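You operate a simulated robot arm through the tools that you are given. There is no shell and no other tool.

Carry out the task below with a simulated robot arm. There is one attempt and no reset: what you move stays moved.

## Task
Wind about 0.8 m of cable onto the small drum, then brake it.
Fine: counter dial at COUNT, ZERO pressed once and the brake dial at FREE before the crank turns; the counter tells the length.

Only the result counts: the job must be done as asked and must still hold three seconds after the hand-in. Knocking over, shifting, dropping, spilling or breaking anything else fails it.

## Robot
A 6-joint arm with a two-finger gripper, fixed in place. Base frame: the origin is at the foot of the arm, x ahead of it, y to its left, z up. Units: mm, degrees, N and s.
With the tool pointing down near the work surface it reaches from about 140 to 960 mm from the base axis. Its first joint turns from -166.0 to 166.0 degrees. Payload 3.43 kg.
The tool frame sits at the grasp point between the pads (the TCP): z along the fingers, y along the line on which they close. The tips reach 20 mm beyond it. Largest opening 190 mm; the body of the gripper starts 248 mm behind the TCP.
Orientation is told as [roll, pitch, yaw] about the base's x, y, z axes, in that order, counted from this pose: with the fingers straight down and closing along the base's y, the tool's x points along the base's -x, its y along +y and its z along -z.

## Interface
- The arm moves only by the tool jog_arm. Its argument "rows" is a list of rows, each an object of numbers (a shift or turn left out is 0, a gripper value left out holds the last): "tx", "ty", "tz": the shift along the base's x, y, z in units of 300 mm (1.0 is 300 mm); "ax", "ay", "az": the turn, a rotation vector about the base's x, y, z in units of 180 degrees (1.0 is 180 degrees). In form: [{"tx": .., "ty": .., "tz": .., "ax": .., "ay": .., "az": ..}, ...]. A call has 1 to 20 rows; each row is the pose to reach, as a shift and turn from the pose commanded when the call began. "fingers" is the closure, from 0 (fully open) to 1 (shut), set as the call begins (left out, the last holds). A call with a number of a shift or a turn outside -1 to 1 is refused whole. Each row takes 0.2 s and may step no farther than 50 mm and 8.6 degrees from the row before; otherwise, or with a gripper value out of range, the whole call is refused. Where a pose cannot be reached the arm comes as near as it can. A force on the tool above 60 N (or 10 N above the force at the start of the call, whichever is more), or a blocked arm, ends the call early, and 0.2 s more pass. The fingers move at their own pace (about 153 mm/s each) and stop on an object; they squeeze with about 35 N. The grip force told is the motor's: it shows also when the fingers shut on nothing. Time passes only in rows, and 0.2 s behind the last, so rows that repeat a pose let the fingers close. The reply holds the time, the measured pose of the TCP, the force on the tool along the base axes, the opening and the grip force, in the units named above and with some noise, with the torque about the TCP (base axes, N m) and any sound that the robot's microphone picked up.
- Cameras (640 x 400 px; columns grow to the right, rows downward): "scene" is fixed at [48.9, -501, 1391.7]; the picture's right is [-0.49, -0.87, 0.00], its down [0.03, -0.02, -1.00] and it looks along [0.87, -0.49, 0.03] (base axes); focal length 214 px, centre (320, 200). "wrist" rides on the gripper at [70, -8, -288] in the tool frame; the picture's right is [0.12, 0.99, 0.00], its down [-0.96, 0.12, -0.25] and it looks along [-0.25, 0.03, 0.97] (tool axes); focal length 261 px, centre (320, 200). There is no depth. A picture from a camera that has moved, and an enlarged one, comes with that camera's place and axes in the base frame and with its lens.
- capture(camera): a new picture of that camera. It takes no simulated time.
- slide_trunk(by): slides the trunk up (or, below 0, down) by that many mm; the arm rides with it, the base frame stays. It gives what a move gives, with no picture.
- inspect(camera, box): a new picture of the part [left, top, right, bottom] of that camera's present view, enlarged. It takes no simulated time.
- close_job(): hands the job in; it is judged then, once.

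Nothing tells you positions but the pictures and the camera data. Unless the task says otherwise, let go and move clear before handing in.

The tools are called after "Request:" as a command line: name --argument value ..., lists and objects as JSON in quotes. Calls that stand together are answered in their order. jog_arm: Moves the arm, as the interface text tells. Its arguments: {"type":"object","properties":{"rows":{"type":"array"},"fingers":{"type":"number"}},"required":["rows"]} The other tools are called the same way: slide_trunk (by) slides the trunk up or down; capture (camera) takes a picture; inspect (camera, box) takes an enlarged picture of a part of a camera's view; close_job () hands the job in.

At the start:

```text
t: 0.0
ee_pos: [195.5, -563.8, 1310.5]
tool_rot: [0.0, -0.1, -0.1]
ft_force: [0.2, 0.2, 0.6]
torque: [0.0, 0.01, 0.0]
width: 190.1
gripper_force: 0.0
trunk travel left (down, up): [-350.0, 90.0]
```

scene: 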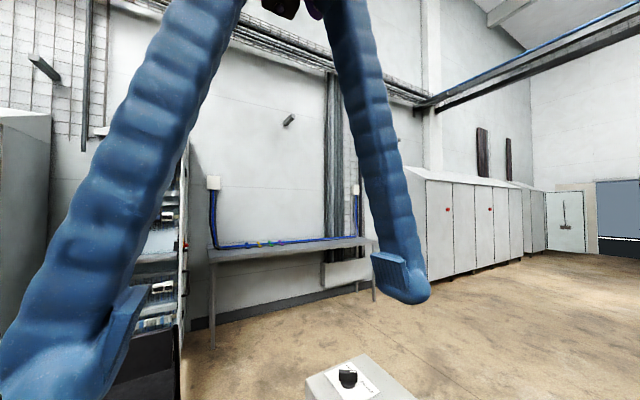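
wrist: 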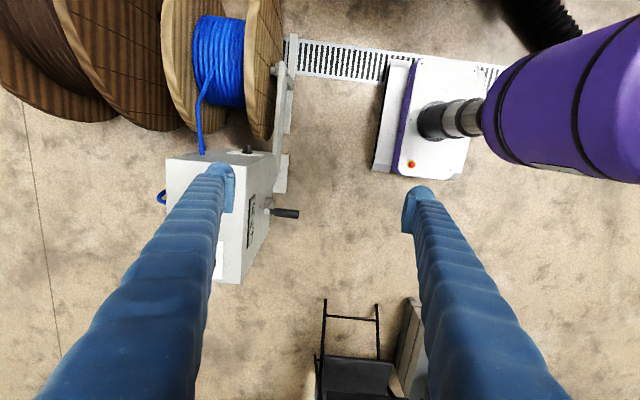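

I see a wooden drum with blue cable and a grey box (with knob and a crank handle) at left of the wrist view; the scene camera looks mostly past it, with a box with a dial at the bottom. I'll look closer before moving.

Request:
inspect --camera "wrist" --box '[140, 0, 340, 125]'

Request:
inspect --camera "wrist" --box '[140, 120, 340, 300]'

Request:
inspect --camera "scene" --box '[280, 340, 440, 400]'

```text
3.20 times, centred on (240, 62) of wrist
camera zoom: at [125.1, -570.5, 1597.7], right [-0.12, 0.99, 0.0], down [0.96, 0.11, 0.25], along [0.25, 0.03, -0.97], focal length 834 px, centre (576, 640)
```

zoom: 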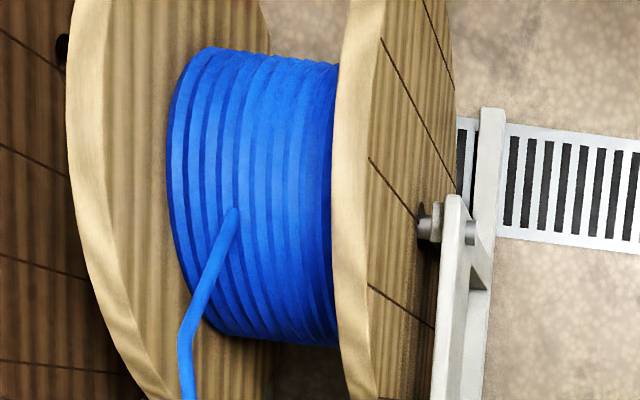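

```text
2.22 times, centred on (240, 210) of wrist
camera zoom: at [125.1, -570.5, 1597.7], right [-0.12, 0.99, 0.0], down [0.96, 0.11, 0.25], along [0.25, 0.03, -0.97], focal length 579 px, centre (498, 178)
```

zoom: 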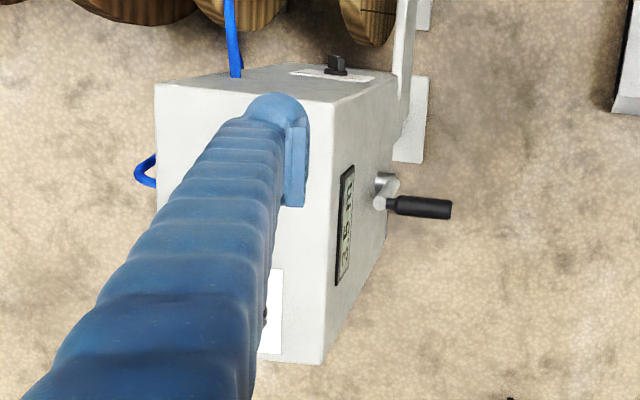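

```text
4.00 times, centred on (360, 370) of scene
camera zoom: at [48.9, -501.0, 1391.7], right [-0.49, -0.87, 0.0], down [0.03, -0.02, -1.0], along [0.87, -0.49, 0.03], focal length 858 px, centre (160, -480)
```

zoom: 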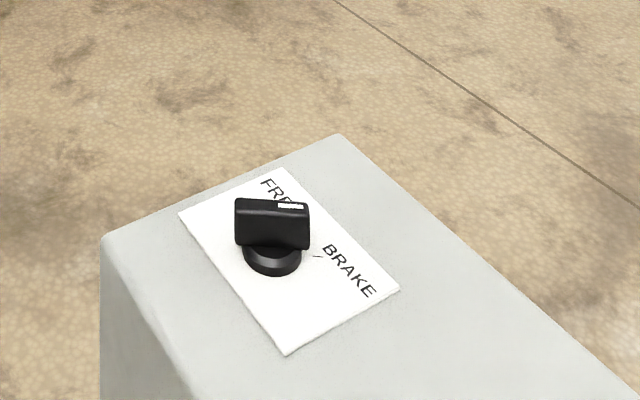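

The grey box seems to have its top (brake dial) at about z≈950 mm near x≈500, y≈-830, with the counter display and crank on its +y side, and another dial at the side toward the drum. I'll back away toward +y and tilt the tool to look at it from the side.

Request:
jog_arm --rows '[{"tx": 0.05, "ty": 0.05, "tz": 0, "ax": -0.04}, {"tx": 0.1, "ty": 0.1, "tz": 0, "ax": -0.08}, {"tx": 0.15, "ty": 0.15, "tz": 0, "ax": -0.12}, {"tx": 0.2, "ty": 0.2, "tz": 0, "ax": -0.16}, {"tx": 0.25, "ty": 0.25, "tz": 0, "ax": -0.2}, {"tx": 0.3, "ty": 0.3, "tz": 0, "ax": -0.25}]'

```text
refused: row 6 steps farther than a row can; nothing moved
```

The call was refused for too large a last step (9°); I take nothing to have moved and repeat with smaller steps.

Request:
jog_arm --rows '[{"tx": 0.05, "ty": 0.05, "tz": 0, "ax": -0.04}, {"tx": 0.1, "ty": 0.1, "tz": 0, "ax": -0.08}, {"tx": 0.15, "ty": 0.15, "tz": 0, "ax": -0.12}, {"tx": 0.2, "ty": 0.2, "tz": 0, "ax": -0.16}, {"tx": 0.25, "ty": 0.25, "tz": 0, "ax": -0.2}, {"tx": 0.3, "ty": 0.3, "tz": 0, "ax": -0.24}]'

Request:
capture --camera "wrist"

Request:
capture --camera "scene"

```text
t: 1.4
ee_pos: [286.9, -469.1, 1310.0]
tool_rot: [-43.2, 0.8, 0.9]
ft_force: [0.2, -1.5, -0.7]
torque: [-0.04, 0.02, -0.14]
width: 190.1
gripper_force: 0.2
trunk travel left (down, up): [-350.0, 90.0]
```

```text
taken
camera wrist: at [216.6, -278.2, 1526.5], right [-0.14, 0.72, -0.68], down [0.96, 0.27, 0.09], along [0.25, -0.64, -0.73], focal length 261 px, centre (320, 200)
```

wrist: 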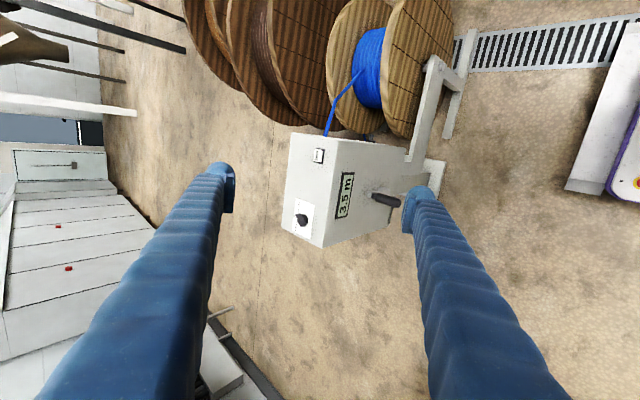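

```text
taken
```

scene: 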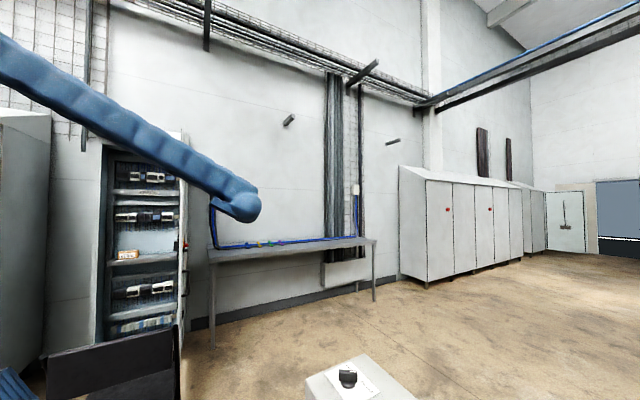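

Now I see the box: on top a button at the drum end and the brake dial at the far end; on the +y face the display "3.5 m" and the crank. I'll zoom in for details.

Request:
inspect --camera "wrist" --box '[270, 120, 430, 255]'

Request:
inspect --camera "wrist" --box '[300, 0, 480, 140]'

Request:
inspect --camera "wrist" --box '[280, 130, 360, 180]'

```text
2.96 times, centred on (350, 188) of wrist
camera zoom: at [216.6, -278.2, 1526.5], right [-0.14, 0.72, -0.68], down [0.96, 0.27, 0.09], along [0.25, -0.64, -0.73], focal length 772 px, centre (231, 237)
```

zoom: 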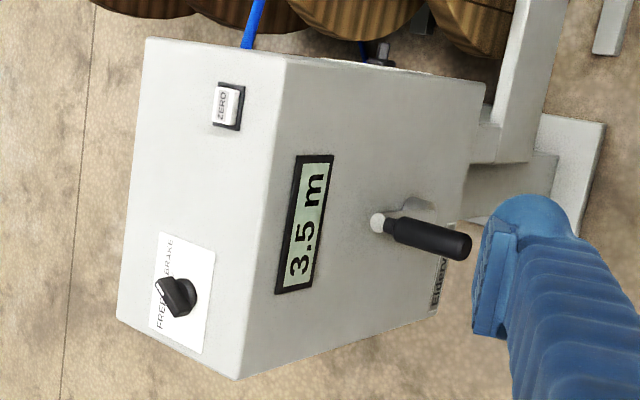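

```text
2.86 times, centred on (390, 70) of wrist
camera zoom: at [216.6, -278.2, 1526.5], right [-0.14, 0.72, -0.68], down [0.96, 0.27, 0.09], along [0.25, -0.64, -0.73], focal length 745 px, centre (120, 571)
```

zoom: 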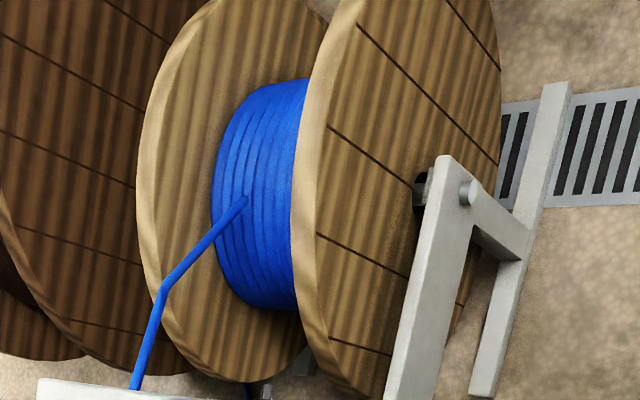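

```text
8.00 times, centred on (320, 155) of wrist
camera zoom: at [216.6, -278.2, 1526.5], right [-0.14, 0.72, -0.68], down [0.96, 0.27, 0.09], along [0.25, -0.64, -0.73], focal length 2085 px, centre (320, 560)
```

zoom: 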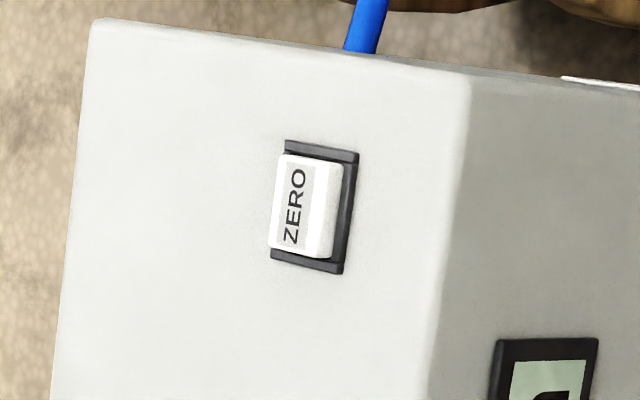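

The box is axis-aligned: x≈230–544, y≈-930…-733, top z≈963; counter dial is on its -x face (about z≈690) above the small drum, whose axle is at x≈-100, z≈400. I'll zoom on the crank and dials from here first.

Request:
inspect --camera "wrist" --box '[350, 165, 430, 225]'

Request:
inspect --camera "wrist" --box '[280, 190, 350, 245]'

Request:
inspect --camera "scene" --box '[320, 355, 385, 400]'

Request:
inspect --camera "wrist" --box '[350, 120, 400, 150]'

```text
6.67 times, centred on (390, 195) of wrist
camera zoom: at [216.6, -278.2, 1526.5], right [-0.14, 0.72, -0.68], down [0.96, 0.27, 0.09], along [0.25, -0.64, -0.73], focal length 1738 px, centre (-147, 233)
```

zoom: 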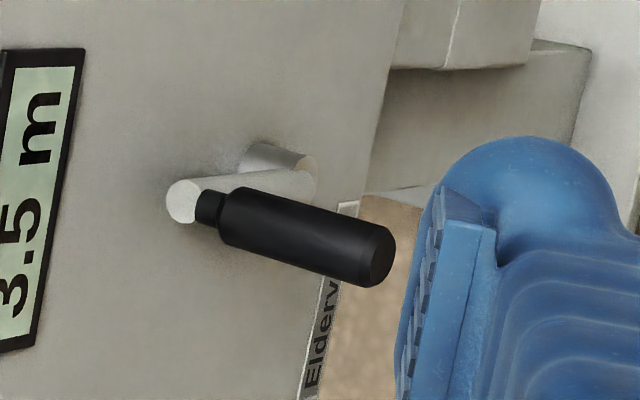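

```text
7.27 times, centred on (315, 218) of wrist
camera zoom: at [216.6, -278.2, 1526.5], right [-0.14, 0.72, -0.68], down [0.96, 0.27, 0.09], along [0.25, -0.64, -0.73], focal length 1896 px, centre (356, 73)
```

zoom: 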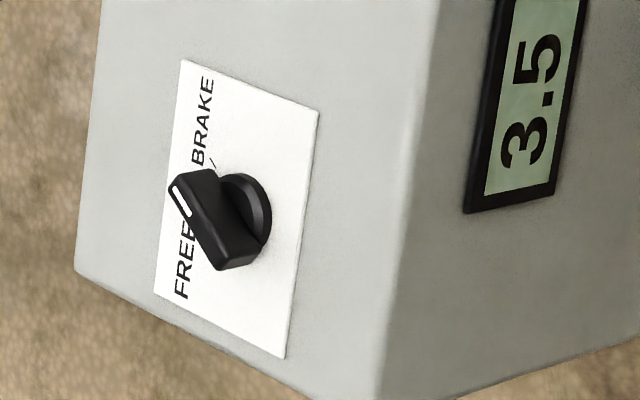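

```text
8.89 times, centred on (352, 378) of scene
camera zoom: at [48.9, -501.0, 1391.7], right [-0.49, -0.87, 0.0], down [0.03, -0.02, -1.0], along [0.87, -0.49, 0.03], focal length 1906 px, centre (31, -1378)
```

zoom: 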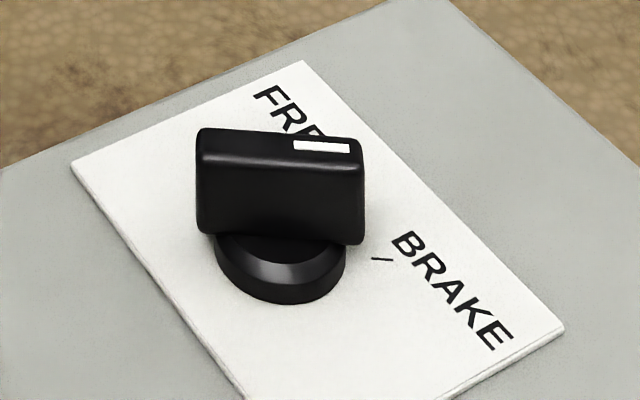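

```text
12.80 times, centred on (375, 135) of wrist
camera zoom: at [216.6, -278.2, 1526.5], right [-0.14, 0.72, -0.68], down [0.96, 0.27, 0.09], along [0.25, -0.64, -0.73], focal length 3336 px, centre (-384, 1032)
```

zoom: 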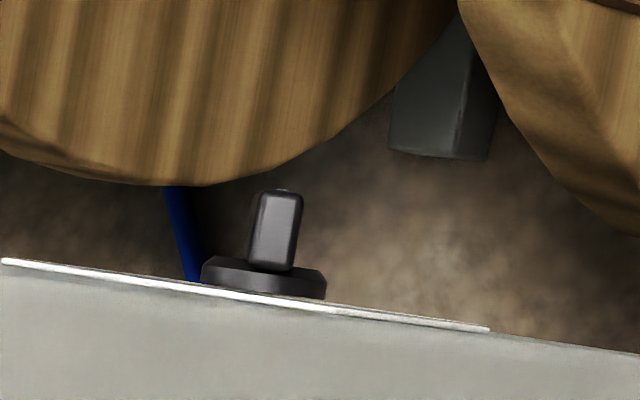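

The brake dial points at the BRAKE tick; the crank arm points up, with its handle along +y (handle about x≈390, y≈-705…-605, z≈794, hub z≈680). Next I level the tool and move over to view the counter dial on the -x face.

Request:
jog_arm --rows '[{"tx": -0.1, "ty": -0.05, "ax": 0.04}, {"tx": -0.2, "ty": -0.1, "ax": 0.08}, {"tx": -0.3, "ty": -0.15, "ax": 0.12}, {"tx": -0.4, "ty": -0.2, "ax": 0.16}, {"tx": -0.5, "ty": -0.25, "ax": 0.2}, {"tx": -0.6, "ty": -0.3, "ax": 0.24}, {"tx": -0.65, "ty": -0.4, "ax": 0.24}]'

Request:
capture --camera "wrist"

```text
t: 3.0
ee_pos: [91.3, -594.8, 1310.9]
tool_rot: [0.1, 0.1, 0.0]
ft_force: [-0.1, -0.1, -0.1]
torque: [0.08, 0.0, 0.02]
width: 189.7
gripper_force: 0.1
trunk travel left (down, up): [-350.0, 90.0]
```

```text
taken
camera wrist: at [21.0, -602.7, 1597.7], right [-0.12, 0.99, 0.0], down [0.96, 0.11, 0.25], along [0.25, 0.03, -0.97], focal length 261 px, centre (320, 200)
```

wrist: 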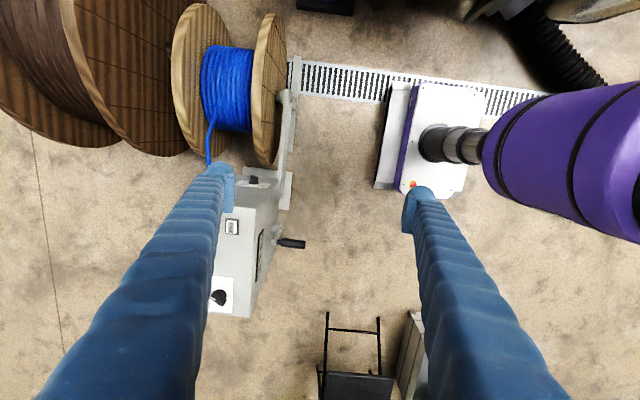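

Request:
jog_arm --rows '[{"ty": -0.08, "tz": -0.05, "ay": -0.04}, {"ty": -0.16, "tz": -0.1, "ay": -0.08}, {"ty": -0.24, "tz": -0.15, "ay": -0.12}, {"ty": -0.32, "tz": -0.2, "ay": -0.16}, {"ty": -0.4, "tz": -0.25, "ay": -0.2}, {"ty": -0.48, "tz": -0.3, "ay": -0.24}]'

Request:
capture --camera "wrist"

```text
t: 4.4
ee_pos: [91.6, -741.0, 1218.1]
tool_rot: [0.0, -43.3, -0.2]
ft_force: [-0.8, -0.8, -0.1]
torque: [0.04, -0.11, 0.08]
width: 189.9
gripper_force: 0.1
trunk travel left (down, up): [-350.0, 90.0]
```

```text
taken
camera wrist: at [-158.8, -747.5, 1378.5], right [-0.09, 0.99, -0.08], down [0.53, 0.11, 0.84], along [0.84, 0.03, -0.54], focal length 261 px, centre (320, 200)
```

wrist: 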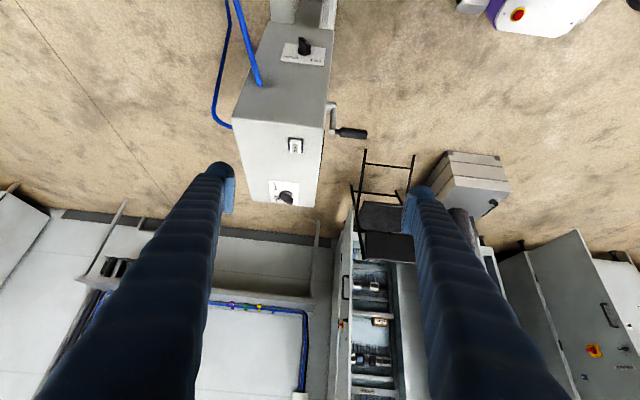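

The counter dial on the -x face is now visible (picture is upside down). I'll zoom in.

Request:
inspect --camera "wrist" --box '[270, 30, 340, 75]'

Request:
inspect --camera "wrist" --box '[220, 0, 380, 110]'

Request:
inspect --camera "wrist" --box '[230, 110, 380, 215]'

```text
8.89 times, centred on (305, 52) of wrist
camera zoom: at [-158.8, -747.5, 1378.5], right [-0.09, 0.99, -0.08], down [0.53, 0.11, 0.84], along [0.84, 0.03, -0.54], focal length 2317 px, centre (453, 1511)
```

zoom: 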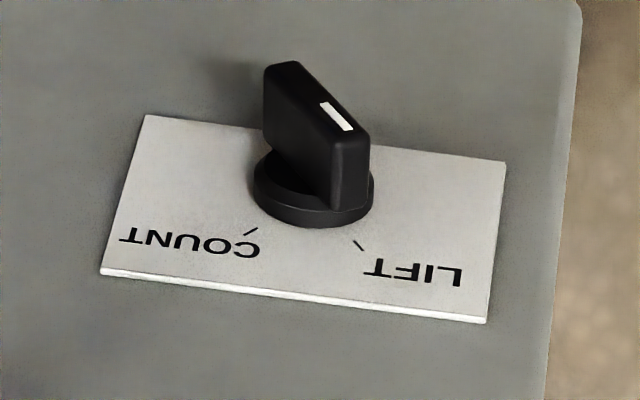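

```text
3.64 times, centred on (300, 55) of wrist
camera zoom: at [-158.8, -747.5, 1378.5], right [-0.09, 0.99, -0.08], down [0.53, 0.11, 0.84], along [0.84, 0.03, -0.54], focal length 948 px, centre (393, 727)
```

zoom: 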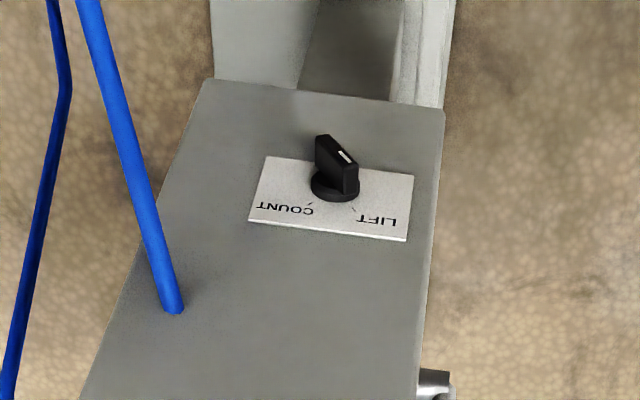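

```text
3.81 times, centred on (305, 162) of wrist
camera zoom: at [-158.8, -747.5, 1378.5], right [-0.09, 0.99, -0.08], down [0.53, 0.11, 0.84], along [0.84, 0.03, -0.54], focal length 993 px, centre (377, 343)
```

zoom: 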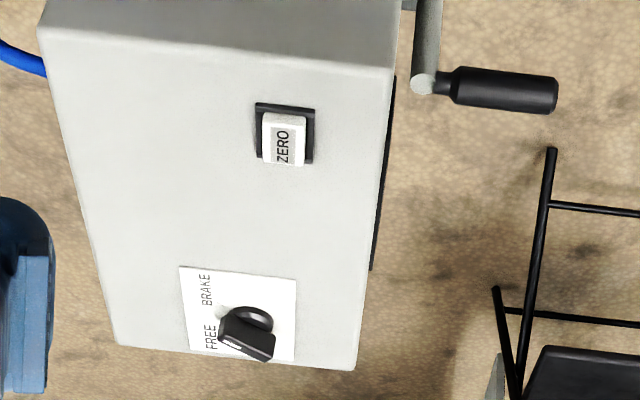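

The counter dial stands at LIFT (right in the upside-down picture) and must go to COUNT; I place it at about y≈-815, z≈677 on the face x≈228, sticking out to x≈197. I'll close the fingers, steepen the tool to 15° off vertical and come down to just above and to the +y side of the dial.

Request:
jog_arm --rows '[{"tx": 0.05, "ty": -0.01, "tz": -0.12, "ay": 0.03}, {"tx": 0.1, "ty": -0.02, "tz": -0.26, "ay": 0.06}, {"tx": 0.15, "ty": -0.03, "tz": -0.4, "ay": 0.09}, {"tx": 0.2, "ty": -0.04, "tz": -0.54, "ay": 0.12}, {"tx": 0.24, "ty": -0.05, "tz": -0.68, "ay": 0.14}, {"tx": 0.28, "ty": -0.06, "tz": -0.82, "ay": 0.1567}, {"tx": 0.3, "ty": -0.07, "tz": -0.95, "ay": 0.1567}, {"tx": 0.3, "ty": -0.07, "tz": -0.95, "ay": 0.1567}]' --fingers 1

Request:
capture --camera "wrist"

```text
t: 6.2
ee_pos: [179.5, -760.0, 934.0]
tool_rot: [0.1, -15.0, -0.1]
ft_force: [-0.5, 0.8, -0.2]
torque: [0.05, 0.03, 0.02]
width: 0.4
gripper_force: 33.8
trunk travel left (down, up): [-350.0, 90.0]
```

```text
taken
camera wrist: at [36.9, -766.3, 1194.1], right [-0.11, 0.99, -0.03], down [0.87, 0.11, 0.49], along [0.49, 0.03, -0.87], focal length 261 px, centre (320, 200)
```

wrist: 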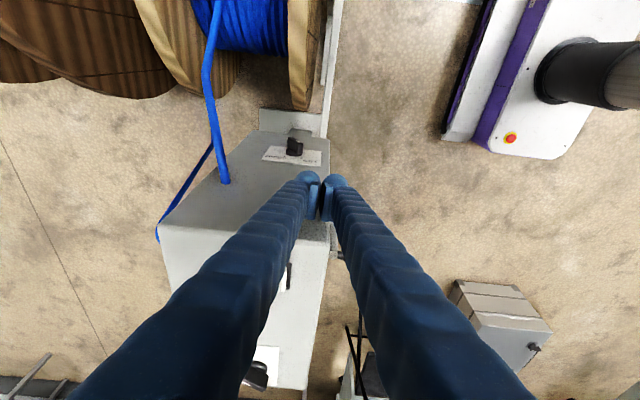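

Request:
inspect --camera "wrist" --box '[250, 120, 350, 182]'

Request:
inspect --camera "wrist" --box '[270, 165, 350, 225]'

```text
6.40 times, centred on (300, 151) of wrist
camera zoom: at [36.9, -766.3, 1194.1], right [-0.11, 0.99, -0.03], down [0.87, 0.11, 0.49], along [0.49, 0.03, -0.87], focal length 1668 px, centre (448, 514)
```

zoom: 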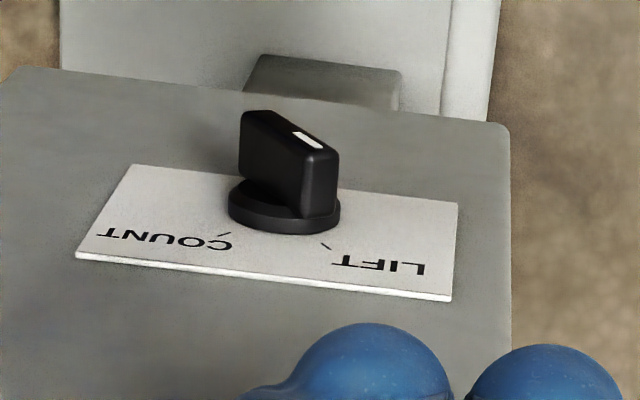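

```text
6.67 times, centred on (310, 195) of wrist
camera zoom: at [36.9, -766.3, 1194.1], right [-0.11, 0.99, -0.03], down [0.87, 0.11, 0.49], along [0.49, 0.03, -0.87], focal length 1738 px, centre (387, 233)
```

zoom: 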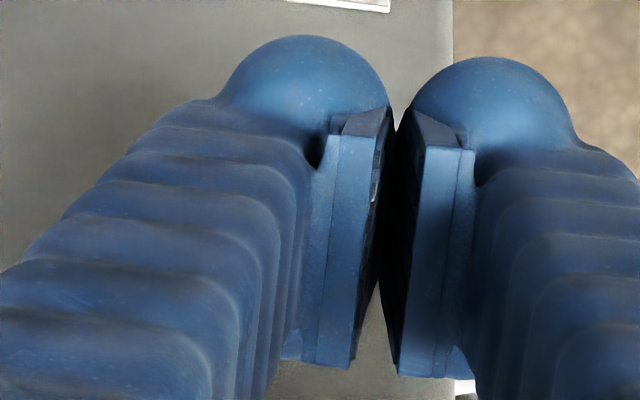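

Dial centre refined to y≈-814, z≈678, pointer ≈42° toward +y (LIFT), ticks near ±45°. I'll lower the closed fingers on the +y side of the dial bar, clear of it, then look.

Request:
jog_arm --rows '[{"tx": 0.01, "tz": -0.15}, {"tx": 0.02, "tz": -0.3}, {"tx": 0.03, "tz": -0.45}, {"tx": 0.03, "tz": -0.6}, {"tx": 0.03, "tz": -0.72}, {"tx": 0.03, "tz": -0.77}]'

Request:
capture --camera "wrist"

Request:
inspect --camera "wrist" --box '[220, 140, 380, 240]'

```text
t: 7.6
ee_pos: [189.0, -757.8, 704.7]
tool_rot: [0.0, -14.9, 0.0]
ft_force: [0.2, 0.2, 1.2]
torque: [0.02, 0.01, -0.02]
width: 0.1
gripper_force: 34.5
trunk travel left (down, up): [-350.0, 90.0]
```

```text
taken
camera wrist: at [47.5, -764.6, 964.0], right [-0.11, 0.99, -0.03], down [0.87, 0.11, 0.49], along [0.49, 0.03, -0.87], focal length 261 px, centre (320, 200)
```

wrist: 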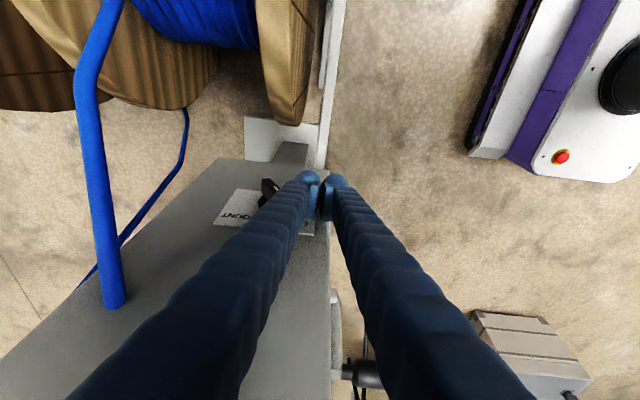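

```text
4.00 times, centred on (300, 190) of wrist
camera zoom: at [47.5, -764.6, 964.0], right [-0.11, 0.99, -0.03], down [0.87, 0.11, 0.49], along [0.49, 0.03, -0.87], focal length 1043 px, centre (400, 240)
```

zoom: 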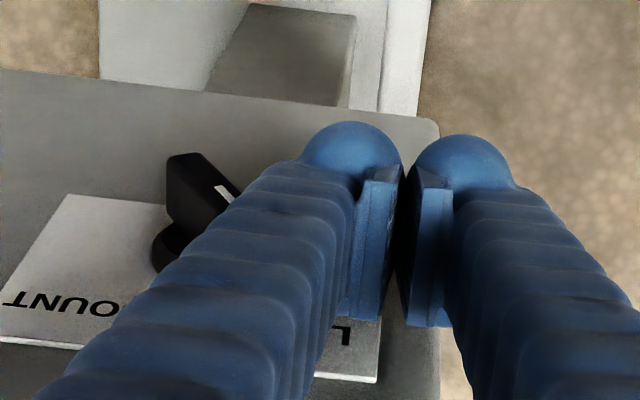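

The finger bulbs sit just right (+y) of the dial bar. I push slowly in -y and watch the dial.

Request:
jog_arm --rows '[{"ty": -0.0167}, {"ty": -0.0333}, {"ty": -0.05}, {"ty": -0.0667}, {"ty": -0.0733}]'

Request:
inspect --camera "wrist" --box '[220, 140, 380, 240]'

```text
t: 8.8
ee_pos: [188.5, -783.6, 710.1]
tool_rot: [-0.5, -15.1, 0.0]
ft_force: [-2.9, -0.6, 47.5]
torque: [-1.53, -0.23, -0.01]
width: 0.0
gripper_force: 34.3
trunk travel left (down, up): [-350.0, 90.0]
```

```text
4.00 times, centred on (300, 190) of wrist
camera zoom: at [46.2, -788.9, 969.3], right [-0.11, 0.99, -0.04], down [0.86, 0.12, 0.49], along [0.49, 0.02, -0.87], focal length 1043 px, centre (400, 240)
```

zoom: 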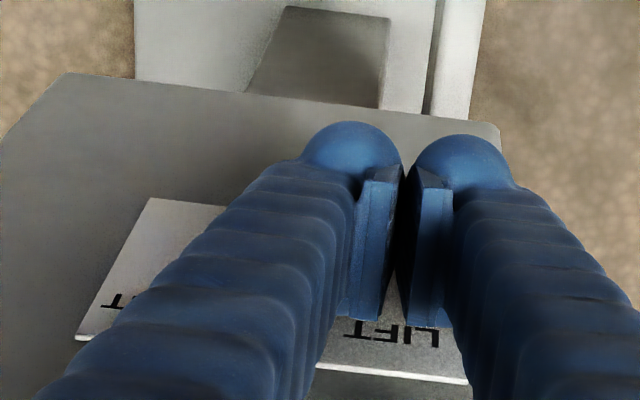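

The rounded fingertip rode up on the bar's end instead of pushing it (47 N upward). I'll back off +y and look at the dial again before coming in lower.

Request:
jog_arm --rows '[{"ty": 0.03, "tz": 0.03}, {"ty": 0.09, "tz": 0.03}, {"ty": 0.13, "tz": 0.03}]'

Request:
inspect --camera "wrist" --box '[180, 140, 340, 240]'

```text
t: 9.6
ee_pos: [189.0, -739.5, 711.9]
tool_rot: [0.0, -15.1, 0.0]
ft_force: [-0.4, 0.1, -0.8]
torque: [-0.03, 0.0, -0.03]
width: 0.0
gripper_force: 33.8
trunk travel left (down, up): [-350.0, 90.0]
```

```text
4.00 times, centred on (260, 190) of wrist
camera zoom: at [45.9, -747.1, 971.0], right [-0.11, 0.99, -0.03], down [0.87, 0.11, 0.49], along [0.49, 0.03, -0.87], focal length 1043 px, centre (560, 240)
```

zoom: 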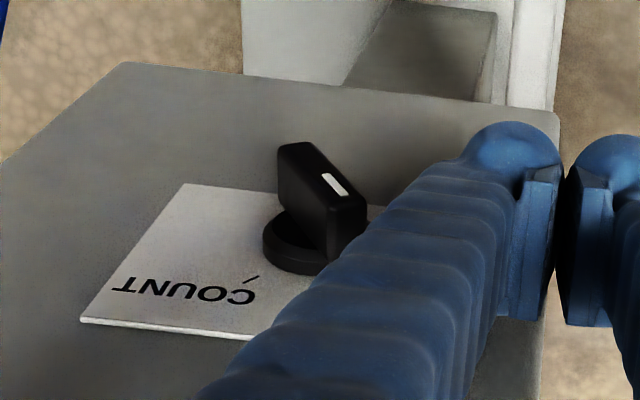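

The dial bar is clear now: 45×12 mm, centre about y≈-814, z≈680, still at LIFT. I'll come in lower so the round tip meets the bar's side, and push along an arc around the dial axis.

Request:
jog_arm --rows '[{"tz": -0.108}, {"ty": -0.0607, "tz": -0.108}, {"ty": -0.09, "tz": -0.108}, {"ty": -0.114, "tz": -0.108}, {"ty": -0.1137, "tz": -0.0817}, {"ty": -0.1207, "tz": -0.0573}]'

Request:
inspect --camera "wrist" --box '[200, 140, 360, 240]'

```text
t: 11.0
ee_pos: [188.0, -776.2, 696.5]
tool_rot: [0.0, -15.1, -0.1]
ft_force: [-0.6, 0.8, -0.3]
torque: [-0.07, 0.02, -0.02]
width: 0.1
gripper_force: 34.3
trunk travel left (down, up): [-350.0, 90.0]
```

```text
4.00 times, centred on (280, 190) of wrist
camera zoom: at [45.8, -783.9, 955.5], right [-0.11, 0.99, -0.03], down [0.87, 0.12, 0.49], along [0.49, 0.03, -0.87], focal length 1043 px, centre (480, 240)
```

zoom: 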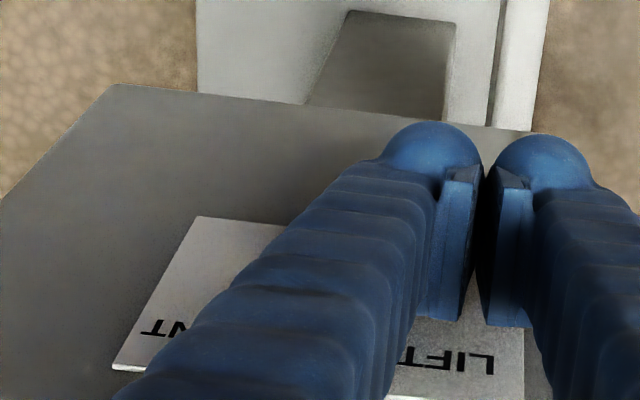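

The dial is hidden behind the finger, with almost no force; I continue along the arc, then retreat up and +y to look.

Request:
jog_arm --rows '[{"ty": -0.0153, "tz": 0.0203}, {"ty": -0.028, "tz": 0.0283}, {"ty": -0.04, "tz": 0.0353}, {"ty": -0.04, "tz": 0.0353}]'

Request:
jog_arm --rows '[{"ty": 0.05, "tz": 0.05}, {"ty": 0.12, "tz": 0.08}, {"ty": 0.16, "tz": 0.08}]'

Request:
inspect --camera "wrist" --box '[180, 140, 340, 240]'

```text
t: 12.0
ee_pos: [188.4, -788.9, 706.2]
tool_rot: [0.0, -14.9, -0.1]
ft_force: [0.3, 0.1, 0.7]
torque: [0.03, -0.01, -0.04]
width: 0.0
gripper_force: 34.2
trunk travel left (down, up): [-350.0, 90.0]
```

```text
t: 12.8
ee_pos: [190.3, -742.1, 728.9]
tool_rot: [-0.1, -15.0, -0.1]
ft_force: [-0.4, -0.1, 0.4]
torque: [-0.05, -0.03, 0.01]
width: 0.0
gripper_force: 34.4
trunk travel left (down, up): [-350.0, 90.0]
```

```text
4.00 times, centred on (260, 190) of wrist
camera zoom: at [48.1, -749.4, 988.1], right [-0.11, 0.99, -0.03], down [0.87, 0.11, 0.49], along [0.49, 0.03, -0.87], focal length 1043 px, centre (560, 240)
```

zoom: 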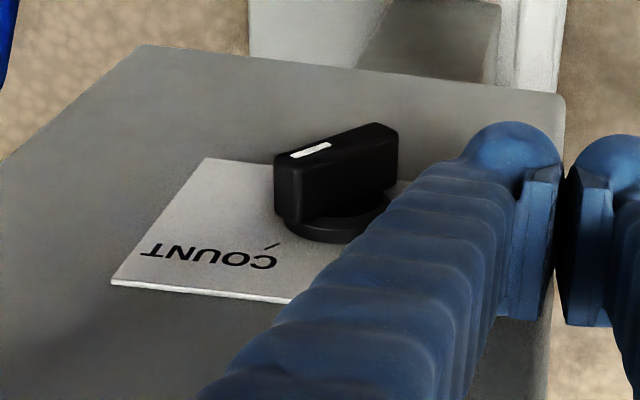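

The dial has swung over toward COUNT. I'll raise the arm to the earlier viewpoint and compare with the ticks.

Request:
jog_arm --rows '[{"tz": 0.15, "ay": -0.03}, {"tz": 0.3, "ay": -0.06, "tx": -0.05}, {"tz": 0.45, "ay": -0.1, "tx": -0.15}, {"tz": 0.6, "ay": -0.13, "tx": -0.25}, {"tz": 0.7, "ay": -0.16, "tx": -0.35}, {"tz": 0.8, "ay": -0.16, "tx": -0.42}, {"tz": 0.8, "ay": -0.16, "tx": -0.42}]'

Request:
capture --camera "wrist"

```text
refused: row 3 steps farther than a row can; nothing moved
```

```text
taken
camera wrist: at [48.1, -749.4, 988.1], right [-0.11, 0.99, -0.03], down [0.87, 0.11, 0.49], along [0.49, 0.03, -0.87], focal length 261 px, centre (320, 200)
```

wrist: 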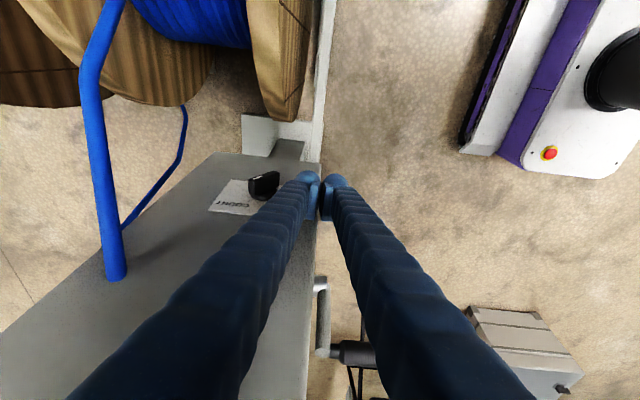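

The step was too long, so nothing moved; I repeat the raise with smaller steps.

Request:
jog_arm --rows '[{"tz": 0.14}, {"tz": 0.28, "tx": -0.03, "ay": -0.03}, {"tz": 0.4, "tx": -0.1, "ay": -0.06}, {"tz": 0.52, "tx": -0.18, "ay": -0.1}, {"tz": 0.64, "tx": -0.26, "ay": -0.13}, {"tz": 0.75, "tx": -0.35, "ay": -0.16}, {"tz": 0.8, "tx": -0.42, "ay": -0.16}, {"tz": 0.8, "tx": -0.42, "ay": -0.16}]'

Request:
capture --camera "wrist"

```text
t: 14.6
ee_pos: [62.5, -742.7, 973.6]
tool_rot: [0.1, -43.8, 0.0]
ft_force: [0.1, 1.0, -0.4]
torque: [0.0, 0.01, 0.01]
width: 0.1
gripper_force: 33.7
trunk travel left (down, up): [-350.0, 90.0]
```

```text
taken
camera wrist: at [-187.4, -749.8, 1132.1], right [-0.09, 0.99, -0.08], down [0.52, 0.12, 0.84], along [0.85, 0.03, -0.53], focal length 261 px, centre (320, 200)
```

wrist: 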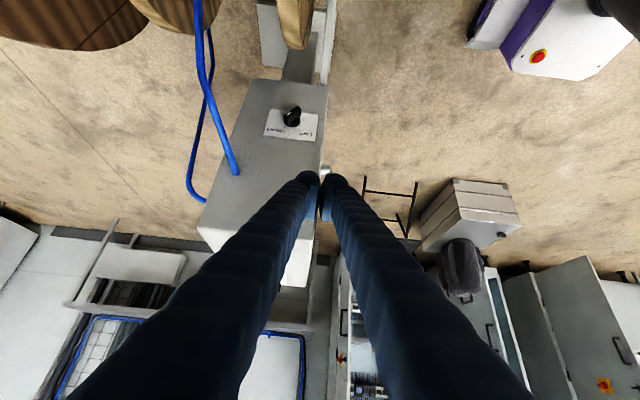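

Request:
inspect --camera "wrist" --box '[252, 95, 332, 145]'

```text
8.00 times, centred on (292, 120) of wrist
camera zoom: at [-187.4, -749.8, 1132.1], right [-0.09, 0.99, -0.08], down [0.52, 0.12, 0.84], along [0.85, 0.03, -0.53], focal length 2085 px, centre (544, 840)
```

zoom: 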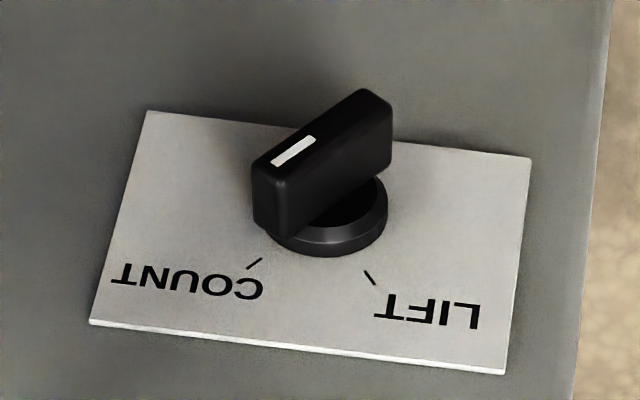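

The counter dial now points right at the COUNT tick (≈-39° vs tick ≈-37°). Next I go above the box with the tool vertical and fingers open for an overhead view of ZERO and the brake dial.

Request:
jog_arm --rows '[{"tz": 0.15, "ay": 0.04}, {"tz": 0.3, "ay": 0.08}, {"tz": 0.45, "ay": 0.12}, {"tz": 0.6, "ay": 0.16}, {"tz": 0.75, "ay": 0.2}, {"tz": 0.75, "tx": 0.15, "ty": -0.03, "ay": 0.2433}, {"tz": 0.75, "tx": 0.3, "ty": -0.06, "ay": 0.2433}, {"tz": 0.75, "tx": 0.45, "ty": -0.09, "ay": 0.2433}, {"tz": 0.75, "tx": 0.6, "ty": -0.12, "ay": 0.2433}, {"tz": 0.75, "tx": 0.75, "ty": -0.15, "ay": 0.2433}, {"tz": 0.75, "tx": 0.9, "ty": -0.18, "ay": 0.2433}, {"tz": 0.75, "tx": 0.9, "ty": -0.18, "ay": 0.2433}]' --fingers 0

Request:
capture --camera "wrist"

```text
t: 17.2
ee_pos: [333.7, -794.0, 1198.3]
tool_rot: [0.0, 0.0, 0.0]
ft_force: [0.2, 0.2, 0.0]
torque: [0.02, -0.05, -0.05]
width: 189.9
gripper_force: 0.1
trunk travel left (down, up): [-350.0, 90.0]
```

```text
taken
camera wrist: at [262.9, -800.2, 1485.0], right [-0.12, 0.99, 0.0], down [0.96, 0.11, 0.25], along [0.25, 0.03, -0.97], focal length 261 px, centre (320, 200)
```

wrist: 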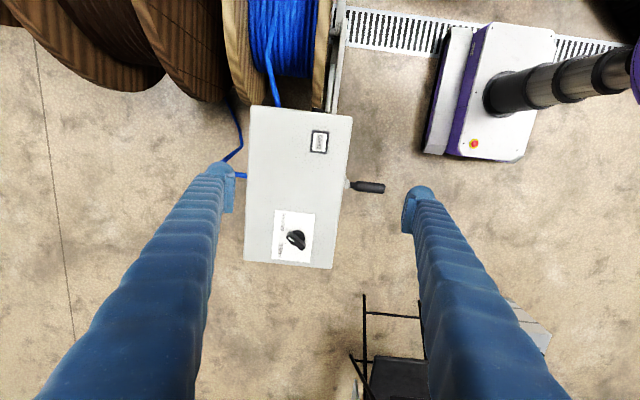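

Request:
inspect --camera "wrist" --box '[260, 205, 330, 270]'

Request:
inspect --camera "wrist" --box '[280, 110, 360, 160]'

Request:
inspect --camera "wrist" --box '[230, 90, 400, 280]'

```text
6.15 times, centred on (295, 238) of wrist
camera zoom: at [262.9, -800.2, 1485.0], right [-0.12, 0.99, 0.0], down [0.96, 0.11, 0.25], along [0.25, 0.03, -0.97], focal length 1604 px, centre (474, -31)
```

zoom: 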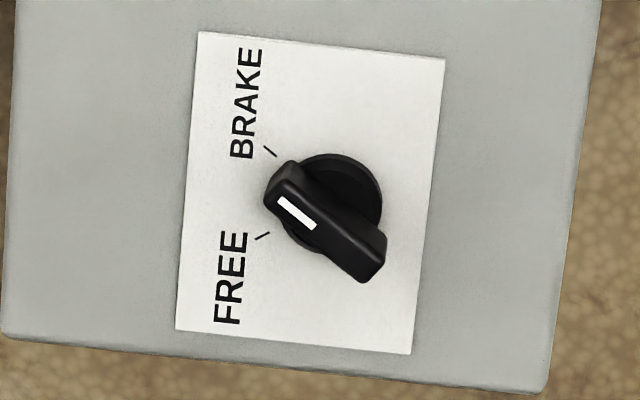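

```text
8.00 times, centred on (320, 135) of wrist
camera zoom: at [262.9, -800.2, 1485.0], right [-0.12, 0.99, 0.0], down [0.96, 0.11, 0.25], along [0.25, 0.03, -0.97], focal length 2085 px, centre (320, 720)
```

zoom: 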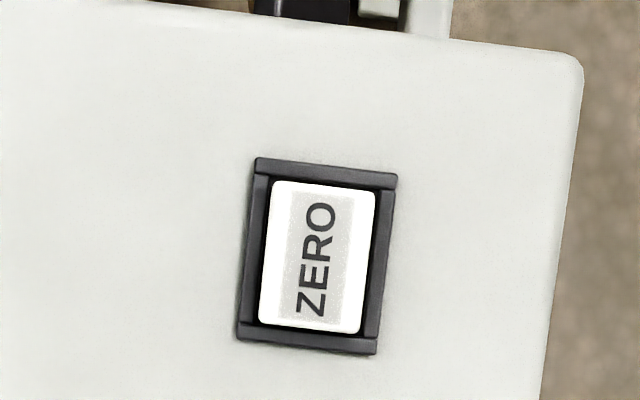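

```text
2.11 times, centred on (315, 185) of wrist
camera zoom: at [262.9, -800.2, 1485.0], right [-0.12, 0.99, 0.0], down [0.96, 0.11, 0.25], along [0.25, 0.03, -0.97], focal length 549 px, centre (330, 232)
```

zoom: 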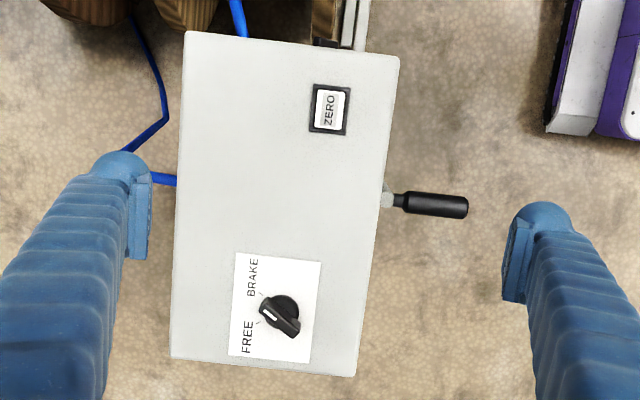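

The overhead view shows the brake dial at the BRAKE tick near (485,-822) and ZERO near (275,-797). I zoom tighter for exact positions.

Request:
inspect --camera "wrist" --box '[280, 222, 312, 254]'

Request:
inspect --camera "scene" --box '[325, 360, 375, 400]'

```text
12.50 times, centred on (296, 238) of wrist
camera zoom: at [262.9, -800.2, 1485.0], right [-0.12, 0.99, 0.0], down [0.96, 0.11, 0.25], along [0.25, 0.03, -0.97], focal length 3258 px, centre (620, -275)
```

zoom: 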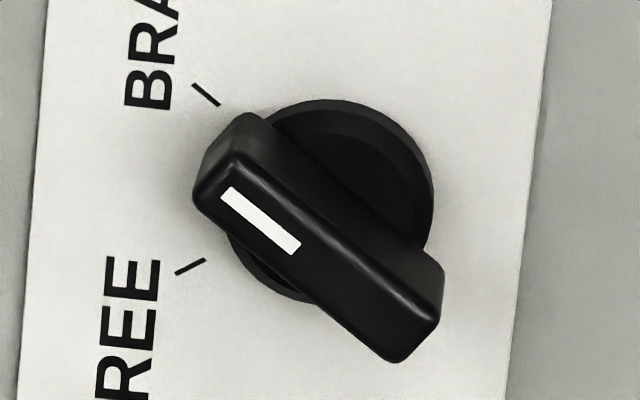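

```text
10.00 times, centred on (350, 380) of scene
camera zoom: at [48.9, -501.0, 1391.7], right [-0.49, -0.87, 0.0], down [0.03, -0.02, -1.0], along [0.87, -0.49, 0.03], focal length 2145 px, centre (20, -1600)
```

zoom: 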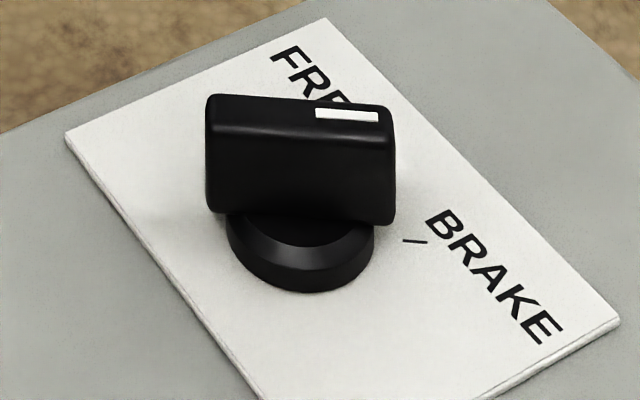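

ZERO's cap is at about (281,-799), brake-dial centre at about (484.5,-822.6). I'll close the fingers and hover one fingertip (each is ~16.5 mm off centre) above ZERO at a safe height, then look.

Request:
jog_arm --rows '[{"tx": -0.05, "ty": 0.01}, {"tx": -0.1, "ty": 0.02}, {"tx": -0.15, "ty": 0.03}, {"tx": -0.1743, "ty": 0.0323, "tz": -0.12}, {"tx": -0.1743, "ty": 0.0323, "tz": -0.27}, {"tx": -0.1743, "ty": 0.0323, "tz": -0.42}, {"tx": -0.1743, "ty": 0.0323, "tz": -0.55}, {"tx": -0.1743, "ty": 0.0323, "tz": -0.6}, {"tx": -0.1743, "ty": 0.0323, "tz": -0.6}]' --fingers 1

Request:
capture --camera "wrist"

Request:
inspect --camera "wrist" --box '[240, 150, 400, 250]'

```text
t: 19.2
ee_pos: [281.6, -784.5, 1013.9]
tool_rot: [0.0, 0.0, 0.0]
ft_force: [-0.6, 0.1, -0.1]
torque: [-0.02, -0.01, 0.03]
width: 0.0
gripper_force: 34.6
trunk travel left (down, up): [-350.0, 90.0]
```

```text
taken
camera wrist: at [211.2, -792.0, 1301.4], right [-0.12, 0.99, 0.0], down [0.96, 0.11, 0.25], along [0.25, 0.03, -0.97], focal length 261 px, centre (320, 200)
```

wrist: 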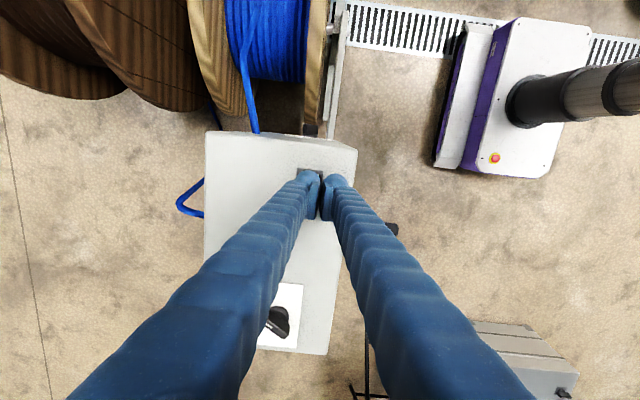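

```text
4.00 times, centred on (320, 200) of wrist
camera zoom: at [211.2, -792.0, 1301.4], right [-0.12, 0.99, 0.0], down [0.96, 0.11, 0.25], along [0.25, 0.03, -0.97], focal length 1043 px, centre (320, 200)
```

zoom: 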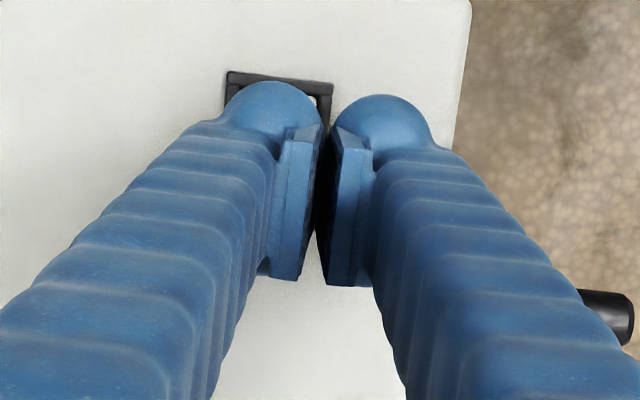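

Fingertip hovers right over the ZERO cap, about 15–20 mm above it. I now lower in small steps and watch the force.

Request:
jog_arm --rows '[{"tz": -0.0267}, {"tz": -0.04}, {"tz": -0.0467}]'

```text
t: 20.0
ee_pos: [280.3, -785.9, 1000.7]
tool_rot: [0.0, 0.0, -0.2]
ft_force: [0.3, 0.1, 0.7]
torque: [-0.01, 0.05, -0.01]
width: 0.0
gripper_force: 34.8
trunk travel left (down, up): [-350.0, 90.0]
```

No contact yet with the tip at about z≈980; I continue down in small steps.

Request:
jog_arm --rows '[{"tz": -0.008}, {"tz": -0.0133}]'

```text
t: 20.6
ee_pos: [281.0, -784.5, 997.4]
tool_rot: [0.1, 0.0, -0.1]
ft_force: [-0.7, 0.0, -0.6]
torque: [0.0, -0.03, 0.01]
width: 0.1
gripper_force: 34.5
trunk travel left (down, up): [-350.0, 90.0]
```

Request:
jog_arm --rows '[{"tz": -0.0067}, {"tz": -0.0133}]'

```text
t: 21.2
ee_pos: [280.3, -785.0, 992.9]
tool_rot: [-0.1, 0.0, -0.1]
ft_force: [-0.6, -1.0, -0.7]
torque: [-0.02, 0.02, 0.02]
width: 0.0
gripper_force: 33.8
trunk travel left (down, up): [-350.0, 90.0]
```

Tip at about z≈972 and still free; two more small steps.

Request:
jog_arm --rows '[{"tz": -0.0067}, {"tz": -0.01}]'

```text
t: 21.8
ee_pos: [282.1, -785.3, 990.4]
tool_rot: [0.0, 0.0, 0.0]
ft_force: [0.1, -0.2, -0.9]
torque: [-0.03, 0.02, -0.04]
width: 0.0
gripper_force: 34.4
trunk travel left (down, up): [-350.0, 90.0]
```

Request:
inspect --camera "wrist" --box '[280, 150, 360, 200]'

Request:
jog_arm --rows '[{"tz": -0.005}, {"tz": -0.01}]'

```text
8.00 times, centred on (320, 175) of wrist
camera zoom: at [211.1, -792.9, 1278.9], right [-0.12, 0.99, 0.0], down [0.96, 0.11, 0.25], along [0.25, 0.03, -0.97], focal length 2085 px, centre (320, 400)
```

zoom: 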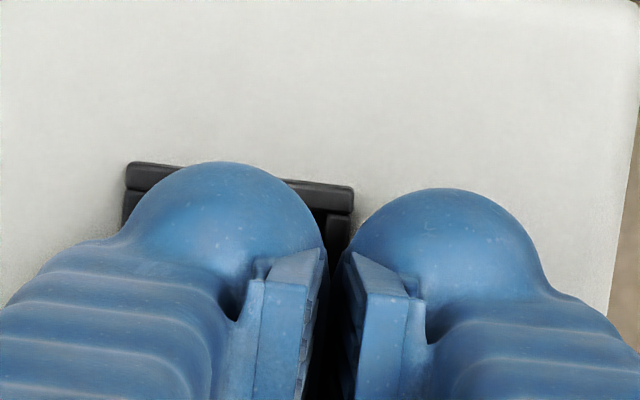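

```text
t: 22.4
ee_pos: [280.6, -786.3, 989.0]
tool_rot: [0.0, 0.0, 0.0]
ft_force: [0.5, 0.2, 2.6]
torque: [-0.04, -0.01, 0.06]
width: 0.0
gripper_force: 33.9
trunk travel left (down, up): [-350.0, 90.0]
```

First light contact (2.6 N) at tip z≈968. I press on.

Request:
jog_arm --rows '[{"tz": -0.005}, {"tz": -0.0083}]'

```text
t: 23.0
ee_pos: [281.0, -784.9, 987.1]
tool_rot: [0.0, 0.0, -0.2]
ft_force: [-0.1, 0.3, 5.6]
torque: [-0.03, 0.03, -0.01]
width: 0.1
gripper_force: 33.7
trunk travel left (down, up): [-350.0, 90.0]
heard: click
```

ZERO clicked once; I lift straight off and go above the brake dial, turning the tool 56° so the fingers can straddle the dial bar, opened to about 80 mm.

Request:
jog_arm --rows '[{"tz": 0.08}, {"tz": 0.2}, {"tz": 0.343}, {"tx": 0.1, "ty": -0.018, "tz": 0.343, "az": 0.044}, {"tx": 0.2, "ty": -0.036, "tz": 0.343, "az": 0.088}, {"tx": 0.3, "ty": -0.054, "tz": 0.343, "az": 0.132}, {"tx": 0.4, "ty": -0.072, "tz": 0.343, "az": 0.176}, {"tx": 0.5, "ty": -0.09, "tz": 0.343, "az": 0.22}, {"tx": 0.6, "ty": -0.108, "tz": 0.343, "az": 0.265}, {"tx": 0.678, "ty": -0.127, "tz": 0.343, "az": 0.311}, {"tx": 0.678, "ty": -0.127, "tz": 0.343, "az": 0.311}]' --fingers 0.58

Request:
capture --camera "wrist"

```text
t: 25.4
ee_pos: [486.2, -823.5, 1090.0]
tool_rot: [-0.1, 0.0, 56.1]
ft_force: [1.1, 0.4, -1.1]
torque: [0.01, -0.06, -0.01]
width: 79.7
gripper_force: 0.0
trunk travel left (down, up): [-350.0, 90.0]
```

```text
taken
camera wrist: at [452.7, -885.3, 1377.5], right [-0.89, 0.46, 0.0], down [0.44, 0.86, 0.25], along [0.11, 0.22, -0.97], focal length 261 px, centre (320, 200)
```

wrist: 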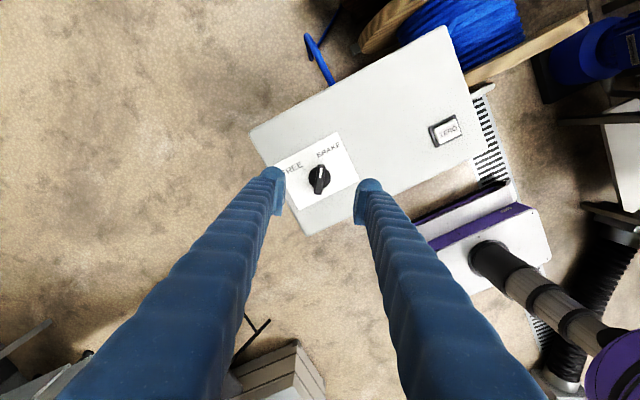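

Request:
inspect --camera "wrist" --box '[270, 145, 370, 207]'

Request:
inspect --camera "wrist" --box '[420, 110, 470, 150]'

```text
6.40 times, centred on (320, 176) of wrist
camera zoom: at [452.7, -885.3, 1377.5], right [-0.89, 0.46, 0.0], down [0.44, 0.86, 0.25], along [0.11, 0.22, -0.97], focal length 1668 px, centre (320, 354)
```

zoom: 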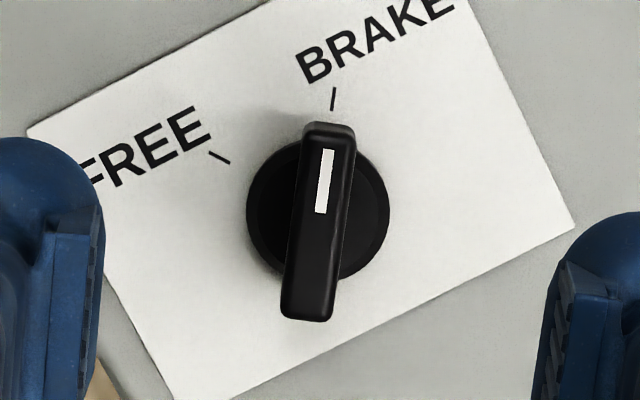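

```text
10.00 times, centred on (445, 130) of wrist
camera zoom: at [452.7, -885.3, 1377.5], right [-0.89, 0.46, 0.0], down [0.44, 0.86, 0.25], along [0.11, 0.22, -0.97], focal length 2606 px, centre (-930, 900)
```

zoom: 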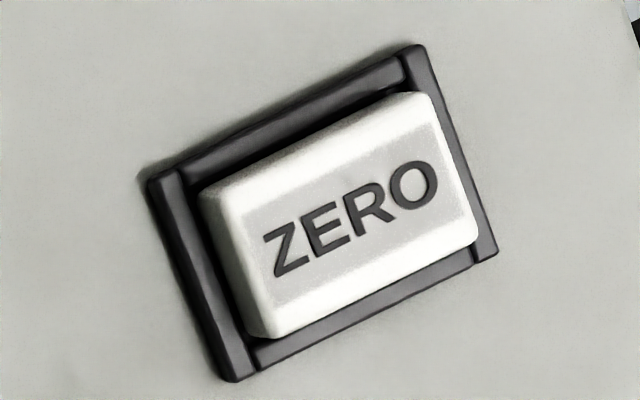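

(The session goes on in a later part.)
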